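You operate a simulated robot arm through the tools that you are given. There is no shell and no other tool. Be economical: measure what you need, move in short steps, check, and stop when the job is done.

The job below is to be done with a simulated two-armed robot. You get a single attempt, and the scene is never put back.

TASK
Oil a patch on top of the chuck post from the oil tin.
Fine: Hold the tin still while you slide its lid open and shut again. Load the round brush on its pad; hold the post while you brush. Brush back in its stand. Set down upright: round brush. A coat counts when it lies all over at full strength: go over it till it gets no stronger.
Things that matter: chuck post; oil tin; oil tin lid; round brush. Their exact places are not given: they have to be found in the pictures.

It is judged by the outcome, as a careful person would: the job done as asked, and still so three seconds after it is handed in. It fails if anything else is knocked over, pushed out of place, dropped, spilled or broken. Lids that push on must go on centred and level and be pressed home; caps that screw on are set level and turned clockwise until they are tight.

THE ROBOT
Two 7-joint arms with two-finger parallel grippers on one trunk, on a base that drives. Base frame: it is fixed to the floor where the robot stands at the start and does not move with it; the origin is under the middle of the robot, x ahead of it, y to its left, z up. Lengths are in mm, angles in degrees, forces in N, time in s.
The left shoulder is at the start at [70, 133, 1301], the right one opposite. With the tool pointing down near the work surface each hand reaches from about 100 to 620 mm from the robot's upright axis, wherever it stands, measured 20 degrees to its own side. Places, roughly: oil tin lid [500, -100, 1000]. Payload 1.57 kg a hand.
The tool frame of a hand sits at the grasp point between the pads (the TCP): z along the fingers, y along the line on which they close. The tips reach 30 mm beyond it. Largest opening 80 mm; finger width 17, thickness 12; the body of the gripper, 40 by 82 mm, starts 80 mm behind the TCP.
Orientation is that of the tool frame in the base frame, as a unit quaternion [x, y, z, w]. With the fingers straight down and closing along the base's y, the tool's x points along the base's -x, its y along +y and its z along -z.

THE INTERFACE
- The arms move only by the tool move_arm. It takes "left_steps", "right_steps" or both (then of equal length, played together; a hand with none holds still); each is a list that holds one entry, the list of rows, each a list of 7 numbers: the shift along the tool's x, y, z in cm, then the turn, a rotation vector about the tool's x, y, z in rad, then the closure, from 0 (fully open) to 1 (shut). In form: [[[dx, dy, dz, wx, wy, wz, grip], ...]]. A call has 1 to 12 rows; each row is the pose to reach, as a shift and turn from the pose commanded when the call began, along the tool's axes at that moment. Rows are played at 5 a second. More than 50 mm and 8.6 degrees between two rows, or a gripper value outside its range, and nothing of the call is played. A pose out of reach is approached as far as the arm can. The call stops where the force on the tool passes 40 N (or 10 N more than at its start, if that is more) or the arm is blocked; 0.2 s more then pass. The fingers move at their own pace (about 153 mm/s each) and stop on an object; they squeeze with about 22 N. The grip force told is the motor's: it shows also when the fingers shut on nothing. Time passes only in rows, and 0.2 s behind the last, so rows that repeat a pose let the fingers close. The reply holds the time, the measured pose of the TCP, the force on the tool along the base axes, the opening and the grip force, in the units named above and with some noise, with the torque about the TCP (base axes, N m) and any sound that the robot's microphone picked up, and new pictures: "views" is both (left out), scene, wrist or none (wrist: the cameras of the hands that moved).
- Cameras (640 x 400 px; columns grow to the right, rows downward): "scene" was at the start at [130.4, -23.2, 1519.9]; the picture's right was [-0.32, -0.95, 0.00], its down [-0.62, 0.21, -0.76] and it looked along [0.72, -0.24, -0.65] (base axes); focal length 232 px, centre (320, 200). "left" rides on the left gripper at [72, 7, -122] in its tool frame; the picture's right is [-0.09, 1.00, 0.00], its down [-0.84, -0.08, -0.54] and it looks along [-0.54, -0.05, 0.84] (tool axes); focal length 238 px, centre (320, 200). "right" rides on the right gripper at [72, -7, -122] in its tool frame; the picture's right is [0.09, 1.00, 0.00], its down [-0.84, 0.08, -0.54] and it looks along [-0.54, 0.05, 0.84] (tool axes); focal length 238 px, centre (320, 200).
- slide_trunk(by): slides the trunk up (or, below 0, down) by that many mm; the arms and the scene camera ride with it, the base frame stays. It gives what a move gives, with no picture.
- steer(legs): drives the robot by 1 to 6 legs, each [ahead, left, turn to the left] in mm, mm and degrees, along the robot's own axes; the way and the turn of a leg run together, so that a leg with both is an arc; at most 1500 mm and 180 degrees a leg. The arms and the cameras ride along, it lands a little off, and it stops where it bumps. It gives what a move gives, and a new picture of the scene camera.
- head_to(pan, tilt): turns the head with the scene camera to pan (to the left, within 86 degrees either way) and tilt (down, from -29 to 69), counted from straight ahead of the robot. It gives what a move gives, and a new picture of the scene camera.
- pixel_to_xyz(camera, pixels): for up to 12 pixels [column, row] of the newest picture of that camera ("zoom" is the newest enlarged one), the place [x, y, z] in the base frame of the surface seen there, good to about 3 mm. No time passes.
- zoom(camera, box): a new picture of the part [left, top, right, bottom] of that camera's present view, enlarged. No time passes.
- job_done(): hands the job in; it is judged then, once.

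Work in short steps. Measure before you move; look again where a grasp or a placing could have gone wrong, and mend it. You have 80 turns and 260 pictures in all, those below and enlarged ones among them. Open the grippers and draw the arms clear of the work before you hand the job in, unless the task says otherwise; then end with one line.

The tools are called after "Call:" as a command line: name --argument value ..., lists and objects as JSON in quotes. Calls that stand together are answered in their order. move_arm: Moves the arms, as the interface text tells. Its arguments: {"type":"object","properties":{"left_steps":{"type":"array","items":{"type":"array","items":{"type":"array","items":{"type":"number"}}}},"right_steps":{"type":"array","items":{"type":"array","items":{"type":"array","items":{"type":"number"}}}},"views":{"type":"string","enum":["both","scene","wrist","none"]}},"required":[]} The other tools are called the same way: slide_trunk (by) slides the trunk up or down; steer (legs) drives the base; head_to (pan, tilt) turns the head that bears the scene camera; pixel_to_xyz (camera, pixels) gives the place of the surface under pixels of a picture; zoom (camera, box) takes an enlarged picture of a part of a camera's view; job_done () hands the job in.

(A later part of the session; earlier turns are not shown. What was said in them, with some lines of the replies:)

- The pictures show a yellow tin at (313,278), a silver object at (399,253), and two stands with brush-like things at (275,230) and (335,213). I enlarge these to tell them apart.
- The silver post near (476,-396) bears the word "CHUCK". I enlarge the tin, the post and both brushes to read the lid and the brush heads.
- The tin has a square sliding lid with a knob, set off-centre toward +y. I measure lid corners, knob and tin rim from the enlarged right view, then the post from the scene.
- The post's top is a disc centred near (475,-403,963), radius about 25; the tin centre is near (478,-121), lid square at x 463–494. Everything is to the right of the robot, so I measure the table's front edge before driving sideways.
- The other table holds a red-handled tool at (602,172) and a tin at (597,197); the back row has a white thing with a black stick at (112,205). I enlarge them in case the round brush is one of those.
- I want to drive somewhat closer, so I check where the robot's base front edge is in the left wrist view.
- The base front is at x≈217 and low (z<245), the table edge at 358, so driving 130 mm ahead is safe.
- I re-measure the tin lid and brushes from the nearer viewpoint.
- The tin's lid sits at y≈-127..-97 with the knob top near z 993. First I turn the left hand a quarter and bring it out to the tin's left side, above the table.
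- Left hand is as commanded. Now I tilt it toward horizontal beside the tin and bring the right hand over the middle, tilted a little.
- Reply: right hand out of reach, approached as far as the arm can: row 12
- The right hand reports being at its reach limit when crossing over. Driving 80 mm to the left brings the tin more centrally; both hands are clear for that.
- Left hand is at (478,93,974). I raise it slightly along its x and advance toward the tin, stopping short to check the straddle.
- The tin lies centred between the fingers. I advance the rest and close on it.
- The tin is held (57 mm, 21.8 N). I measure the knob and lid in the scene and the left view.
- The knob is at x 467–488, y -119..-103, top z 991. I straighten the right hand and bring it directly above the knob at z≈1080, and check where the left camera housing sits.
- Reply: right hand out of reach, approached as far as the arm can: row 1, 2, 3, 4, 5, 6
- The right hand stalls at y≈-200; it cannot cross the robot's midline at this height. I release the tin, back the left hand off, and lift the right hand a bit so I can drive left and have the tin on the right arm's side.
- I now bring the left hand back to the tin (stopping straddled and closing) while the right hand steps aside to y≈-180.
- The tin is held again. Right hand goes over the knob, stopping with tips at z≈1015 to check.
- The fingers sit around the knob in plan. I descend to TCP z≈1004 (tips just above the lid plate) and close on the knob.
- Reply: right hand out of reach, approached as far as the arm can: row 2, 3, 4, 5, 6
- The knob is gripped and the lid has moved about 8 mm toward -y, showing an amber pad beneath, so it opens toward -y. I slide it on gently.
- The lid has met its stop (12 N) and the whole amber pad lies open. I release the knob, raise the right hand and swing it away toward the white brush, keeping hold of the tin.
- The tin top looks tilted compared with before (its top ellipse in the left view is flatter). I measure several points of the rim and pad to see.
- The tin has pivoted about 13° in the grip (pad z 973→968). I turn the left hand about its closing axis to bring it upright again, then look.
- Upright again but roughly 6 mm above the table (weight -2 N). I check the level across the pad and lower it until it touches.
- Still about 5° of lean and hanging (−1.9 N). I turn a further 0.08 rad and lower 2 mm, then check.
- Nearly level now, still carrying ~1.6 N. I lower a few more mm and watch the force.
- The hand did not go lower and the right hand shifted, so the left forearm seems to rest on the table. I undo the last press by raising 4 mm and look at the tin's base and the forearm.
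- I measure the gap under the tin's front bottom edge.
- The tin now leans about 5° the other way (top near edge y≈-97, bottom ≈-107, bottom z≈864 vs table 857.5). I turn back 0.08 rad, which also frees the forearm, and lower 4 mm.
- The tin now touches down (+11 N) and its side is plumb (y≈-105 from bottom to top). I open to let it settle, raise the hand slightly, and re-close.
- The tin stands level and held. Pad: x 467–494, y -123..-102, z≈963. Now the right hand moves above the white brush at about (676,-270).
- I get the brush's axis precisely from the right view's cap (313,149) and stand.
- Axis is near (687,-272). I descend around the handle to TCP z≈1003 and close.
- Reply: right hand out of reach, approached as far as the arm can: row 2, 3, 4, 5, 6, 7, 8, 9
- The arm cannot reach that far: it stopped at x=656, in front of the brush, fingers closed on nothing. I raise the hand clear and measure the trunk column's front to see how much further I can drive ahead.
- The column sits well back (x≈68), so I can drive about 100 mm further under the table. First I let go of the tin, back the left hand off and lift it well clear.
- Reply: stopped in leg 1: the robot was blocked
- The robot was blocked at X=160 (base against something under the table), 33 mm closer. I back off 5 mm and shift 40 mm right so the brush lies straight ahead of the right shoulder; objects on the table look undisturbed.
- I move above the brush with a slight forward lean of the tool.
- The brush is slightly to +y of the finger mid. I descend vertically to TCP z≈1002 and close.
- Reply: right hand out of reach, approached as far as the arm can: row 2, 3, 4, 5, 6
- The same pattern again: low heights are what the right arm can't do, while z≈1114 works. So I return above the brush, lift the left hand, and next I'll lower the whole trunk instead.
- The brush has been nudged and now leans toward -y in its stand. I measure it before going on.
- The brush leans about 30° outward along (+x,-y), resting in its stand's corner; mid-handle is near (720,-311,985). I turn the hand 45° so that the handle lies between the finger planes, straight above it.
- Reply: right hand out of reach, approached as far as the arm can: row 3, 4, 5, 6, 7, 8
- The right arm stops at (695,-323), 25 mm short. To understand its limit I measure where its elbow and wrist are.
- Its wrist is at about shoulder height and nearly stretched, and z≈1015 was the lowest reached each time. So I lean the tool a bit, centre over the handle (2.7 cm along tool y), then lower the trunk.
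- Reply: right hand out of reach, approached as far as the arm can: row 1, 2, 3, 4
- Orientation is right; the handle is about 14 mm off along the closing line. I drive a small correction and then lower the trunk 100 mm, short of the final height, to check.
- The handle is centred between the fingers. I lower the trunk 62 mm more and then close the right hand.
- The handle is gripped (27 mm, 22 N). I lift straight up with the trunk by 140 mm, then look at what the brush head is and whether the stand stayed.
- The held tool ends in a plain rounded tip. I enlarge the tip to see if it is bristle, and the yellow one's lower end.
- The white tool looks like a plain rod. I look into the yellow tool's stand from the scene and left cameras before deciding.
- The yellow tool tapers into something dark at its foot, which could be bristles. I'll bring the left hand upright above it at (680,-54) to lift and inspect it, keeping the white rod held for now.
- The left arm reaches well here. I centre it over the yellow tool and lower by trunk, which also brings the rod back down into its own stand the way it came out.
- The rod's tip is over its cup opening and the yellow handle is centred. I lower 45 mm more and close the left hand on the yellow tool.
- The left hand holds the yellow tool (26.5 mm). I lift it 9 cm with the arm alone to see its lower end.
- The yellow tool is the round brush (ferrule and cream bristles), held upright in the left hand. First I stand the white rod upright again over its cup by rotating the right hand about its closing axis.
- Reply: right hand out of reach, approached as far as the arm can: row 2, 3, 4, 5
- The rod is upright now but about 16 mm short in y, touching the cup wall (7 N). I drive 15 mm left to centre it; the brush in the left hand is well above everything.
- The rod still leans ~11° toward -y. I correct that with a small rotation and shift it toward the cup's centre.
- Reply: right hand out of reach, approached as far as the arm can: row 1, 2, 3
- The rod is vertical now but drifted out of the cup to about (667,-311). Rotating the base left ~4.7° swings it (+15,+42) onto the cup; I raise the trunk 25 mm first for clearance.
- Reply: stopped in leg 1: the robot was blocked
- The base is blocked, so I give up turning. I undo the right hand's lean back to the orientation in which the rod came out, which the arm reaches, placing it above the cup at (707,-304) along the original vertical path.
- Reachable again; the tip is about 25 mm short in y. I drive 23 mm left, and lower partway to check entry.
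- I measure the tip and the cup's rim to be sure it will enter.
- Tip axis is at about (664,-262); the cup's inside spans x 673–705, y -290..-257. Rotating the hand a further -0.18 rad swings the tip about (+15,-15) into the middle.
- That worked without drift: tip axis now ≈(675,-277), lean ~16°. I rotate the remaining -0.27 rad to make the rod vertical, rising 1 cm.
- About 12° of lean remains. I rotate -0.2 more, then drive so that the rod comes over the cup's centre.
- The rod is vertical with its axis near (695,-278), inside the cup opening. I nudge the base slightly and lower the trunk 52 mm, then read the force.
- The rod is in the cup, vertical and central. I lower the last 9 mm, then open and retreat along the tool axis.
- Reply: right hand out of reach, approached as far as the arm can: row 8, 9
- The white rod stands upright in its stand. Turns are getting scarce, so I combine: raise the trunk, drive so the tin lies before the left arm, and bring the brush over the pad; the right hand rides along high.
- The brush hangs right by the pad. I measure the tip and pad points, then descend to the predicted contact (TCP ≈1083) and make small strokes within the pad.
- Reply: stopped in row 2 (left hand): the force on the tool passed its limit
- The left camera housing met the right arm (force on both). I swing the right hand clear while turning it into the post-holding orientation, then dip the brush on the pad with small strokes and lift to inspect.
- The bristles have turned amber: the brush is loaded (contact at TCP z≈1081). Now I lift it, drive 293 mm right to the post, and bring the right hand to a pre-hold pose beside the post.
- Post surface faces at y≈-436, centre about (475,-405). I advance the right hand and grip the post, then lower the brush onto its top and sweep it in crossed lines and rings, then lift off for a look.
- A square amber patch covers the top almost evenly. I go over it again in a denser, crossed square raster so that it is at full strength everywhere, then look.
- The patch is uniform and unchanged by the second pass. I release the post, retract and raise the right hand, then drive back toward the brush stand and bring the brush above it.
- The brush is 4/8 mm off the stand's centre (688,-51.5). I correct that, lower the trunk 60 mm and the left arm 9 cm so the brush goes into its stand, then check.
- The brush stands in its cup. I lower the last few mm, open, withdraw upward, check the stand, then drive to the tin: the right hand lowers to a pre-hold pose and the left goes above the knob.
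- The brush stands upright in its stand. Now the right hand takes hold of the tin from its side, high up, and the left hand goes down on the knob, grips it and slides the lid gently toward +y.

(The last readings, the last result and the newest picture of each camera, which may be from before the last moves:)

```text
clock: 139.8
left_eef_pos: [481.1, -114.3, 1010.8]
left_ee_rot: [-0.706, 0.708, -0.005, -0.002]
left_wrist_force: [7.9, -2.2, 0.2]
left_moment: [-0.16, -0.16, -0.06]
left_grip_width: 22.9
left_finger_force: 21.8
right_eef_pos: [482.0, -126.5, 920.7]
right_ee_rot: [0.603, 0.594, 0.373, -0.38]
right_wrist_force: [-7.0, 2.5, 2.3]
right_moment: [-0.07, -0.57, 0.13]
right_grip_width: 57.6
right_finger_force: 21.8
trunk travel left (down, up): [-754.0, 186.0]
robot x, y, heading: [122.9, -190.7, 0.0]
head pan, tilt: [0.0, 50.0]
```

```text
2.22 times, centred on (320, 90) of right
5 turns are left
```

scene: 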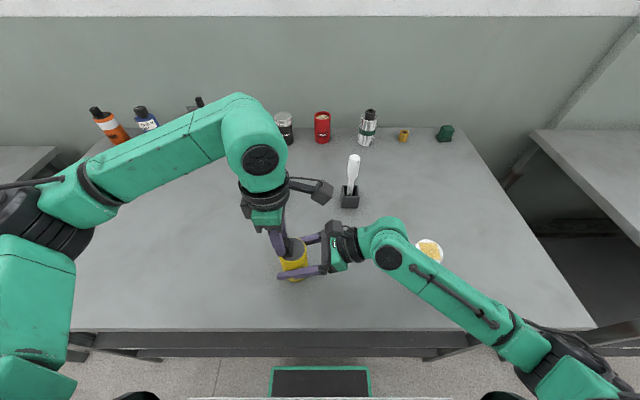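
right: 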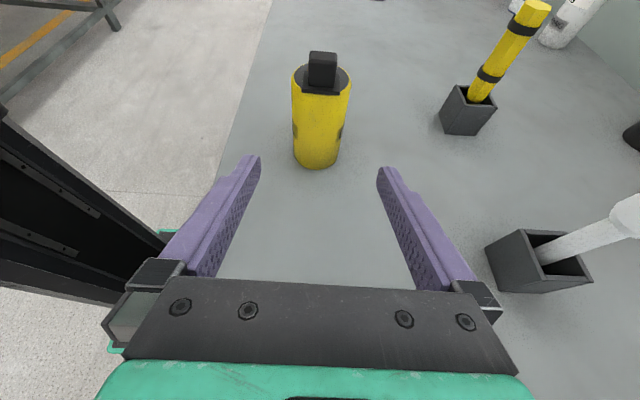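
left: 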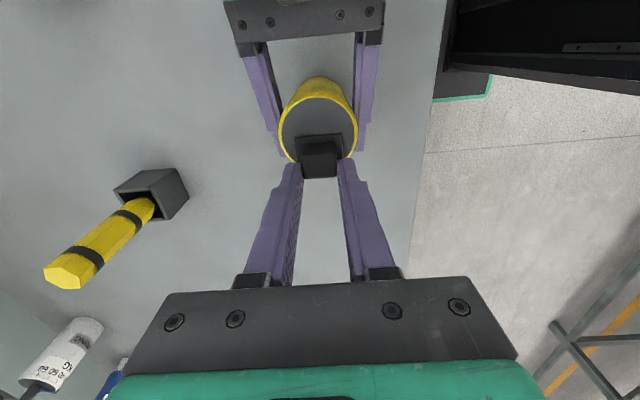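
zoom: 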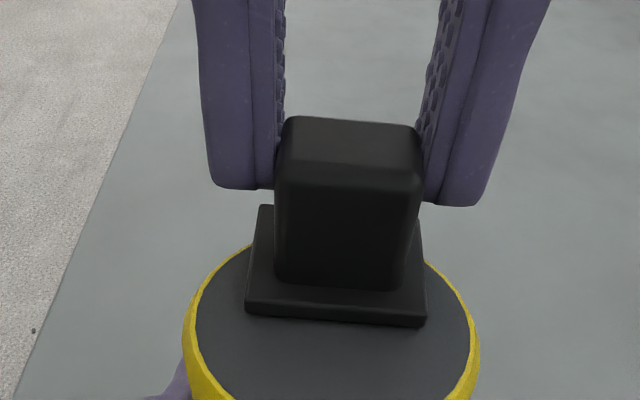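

The lid has travelled 27 mm and covers the pad, with only 2 N resistance. I push 3 mm more to reach its stop and read the force.

Call:
move_arm --left_steps '[[[-0.1, 0, 0, 0, 0, 0, 0.95], [-0.2, 0, 0, 0, 0, 0, 0.95], [-0.3, 0, 0, 0, 0, 0, 0.95], [-0.3, 0, 0, 0, 0, 0, 0.95]]]' --views "wrist"

Call:
zoom --camera "scene" --box '[255, 210, 345, 300]'

Call:
zoom --camera "left" --box '[260, 60, 380, 200]'

```text
clock: 140.8
left_eef_pos: [481.6, -112.5, 1010.9]
left_ee_rot: [0.707, -0.707, 0.006, 0.003]
left_wrist_force: [2.8, -11.6, 1.9]
left_moment: [-0.83, -0.03, 0.01]
left_grip_width: 22.7
left_finger_force: 21.8
right_eef_pos: [481.0, -126.9, 920.8]
right_ee_rot: [0.605, 0.593, 0.374, -0.379]
right_wrist_force: [-1.8, 12.7, 0.0]
right_moment: [-0.24, -0.29, 0.03]
right_grip_width: 57.6
right_finger_force: 22.0
trunk travel left (down, up): [-754.0, 186.0]
robot x, y, heading: [128.5, -188.0, -0.2]
head pan, tilt: [0.0, 50.0]
```

left: 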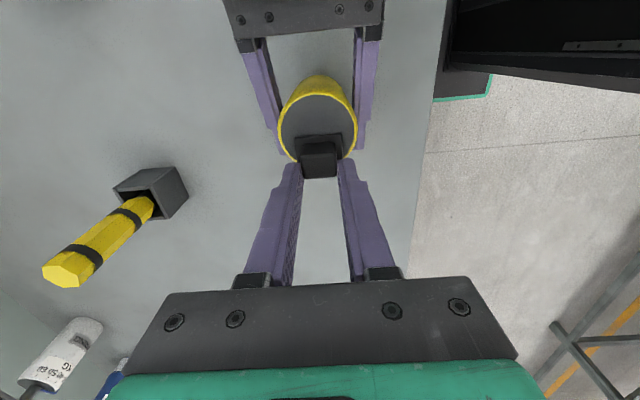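

```text
4.44 times, centred on (300, 255) of scene
```

zoom: 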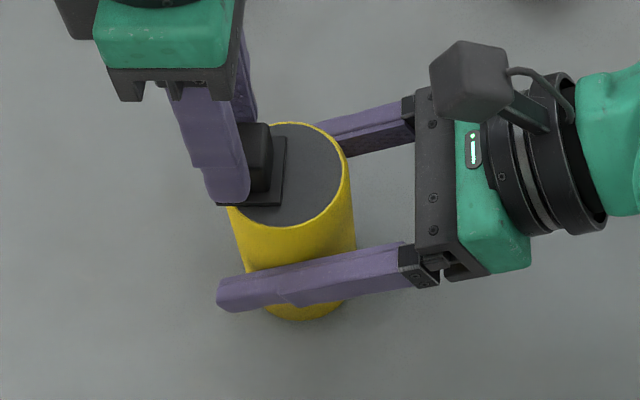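

```text
2.86 times, centred on (320, 130) of left
4 turns are left
```

zoom: 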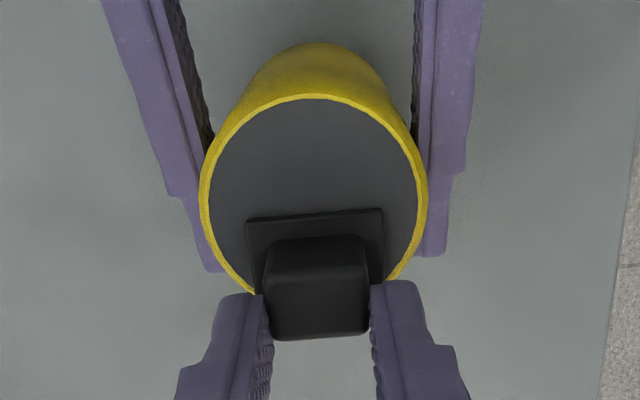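

The lid is home against its stop (11.6 N) and the tin is upright. I ease off, release the knob and lift the left hand, then release the tin and withdraw the right hand along its axis and up.

Call:
move_arm --left_steps '[[[0.15, 0, 0, 0, 0, 0, 0.95], [0.15, 0, 0, 0, 0, 0, 0.75], [0.15, 0, 0, 0, 0, 0, 0.4], [0.15, 0, 0, 0, 0, 0, 0.4], [0.15, 0, -3, 0, 0, 0, 0.3], [0.15, 0, -7, 0, 0, 0, 0.2], [0.15, 0, -11, 0, 0, 0, 0], [-4, 0, -13, 0, 0, 0, 0]]]' --views "none"

Call:
move_arm --right_steps '[[[0, 0, 0, 0, 0, 0, 0.4], [0, 0, 0, 0, 0, 0, 0.2], [0, 0, 0, 0, 0, 0, 0], [0, 0, 0, 0, 0, 0, 0], [0, 0, -4, 0, 0, 0, 0], [0, 0, -8, 0, 0, 0, 0], [0, 0, -12, 0, 0, 0, 0], [0, 0, -15, 0, 0, 0, 0], [4, 0, -17, 0, 0, 0, 0], [8, 0, -19, 0, 0, 0, 0], [12, 0, -21, 0, 0, 0, 0], [12, 0, -21, 0, 0, 0, 0]]]' --views "both"

Call:
zoom --camera "scene" --box '[250, 150, 460, 310]'

Call:
zoom --camera "scene" --box '[265, 220, 335, 295]'

```text
clock: 142.6
left_eef_pos: [479.0, -67.3, 1138.2]
left_ee_rot: [-0.707, 0.707, -0.005, -0.003]
left_wrist_force: [0.6, 0.8, -0.5]
left_moment: [-0.04, 0.02, 0.0]
left_grip_width: 80.0
left_finger_force: 0.0
right_eef_pos: [479.1, -125.3, 920.5]
right_ee_rot: [0.604, 0.595, 0.372, -0.378]
right_wrist_force: [-0.8, 0.2, 1.4]
right_moment: [0.01, -0.03, 0.0]
right_grip_width: 57.5
right_finger_force: 21.8
trunk travel left (down, up): [-754.0, 186.0]
robot x, y, heading: [128.4, -185.8, -0.2]
head pan, tilt: [0.0, 50.0]
```

```text
clock: 145.2
left_eef_pos: [480.2, -71.0, 1138.9]
left_ee_rot: [0.707, -0.707, 0.005, 0.002]
left_wrist_force: [-0.4, 1.0, 0.7]
left_moment: [-0.01, -0.01, -0.03]
left_grip_width: 80.0
left_finger_force: 0.1
right_eef_pos: [482.0, -265.1, 1119.0]
right_ee_rot: [0.605, 0.593, 0.373, -0.379]
right_wrist_force: [-0.8, -0.9, -0.3]
right_moment: [-0.01, -0.03, -0.01]
right_grip_width: 80.0
right_finger_force: 0.0
trunk travel left (down, up): [-754.0, 186.0]
robot x, y, heading: [132.0, -186.5, 0.0]
head pan, tilt: [0.0, 50.0]
```

scene: 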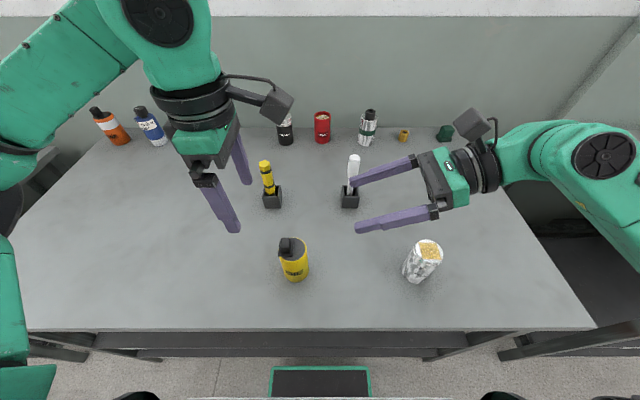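
right: 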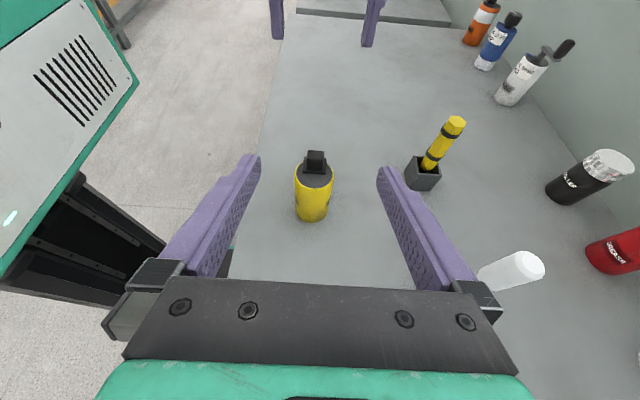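

```text
2.50 times, centred on (355, 230) of scene
```

zoom: 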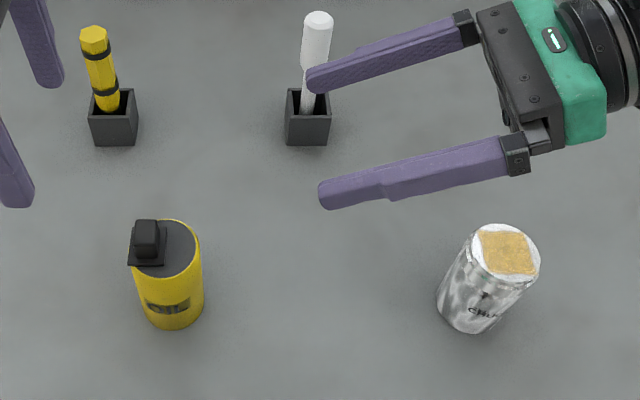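

```text
5.33 times, centred on (300, 258) of scene
3 turns are left
```

zoom: 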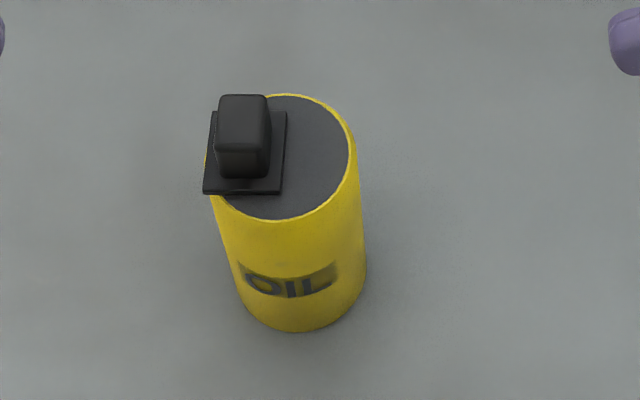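

The last pictures show the lid shut as it was at the start, the tin and post upright, and the patch coated. The brush and the white rod stand in their stands, and both grippers are open and clear of the work, so I hand the job in.

Call:
job_done

```text
The job is handed in.
```

The chuck post's top patch is oiled evenly, the tin's lid is shut, and the round brush stands upright in its stand. The tin tilted about 13° in the grip while I opened the lid. I set it upright again, and it may sit up to about 10 mm from where it was. I also nudged the white rod next to the brush and stood it back upright in its stand.
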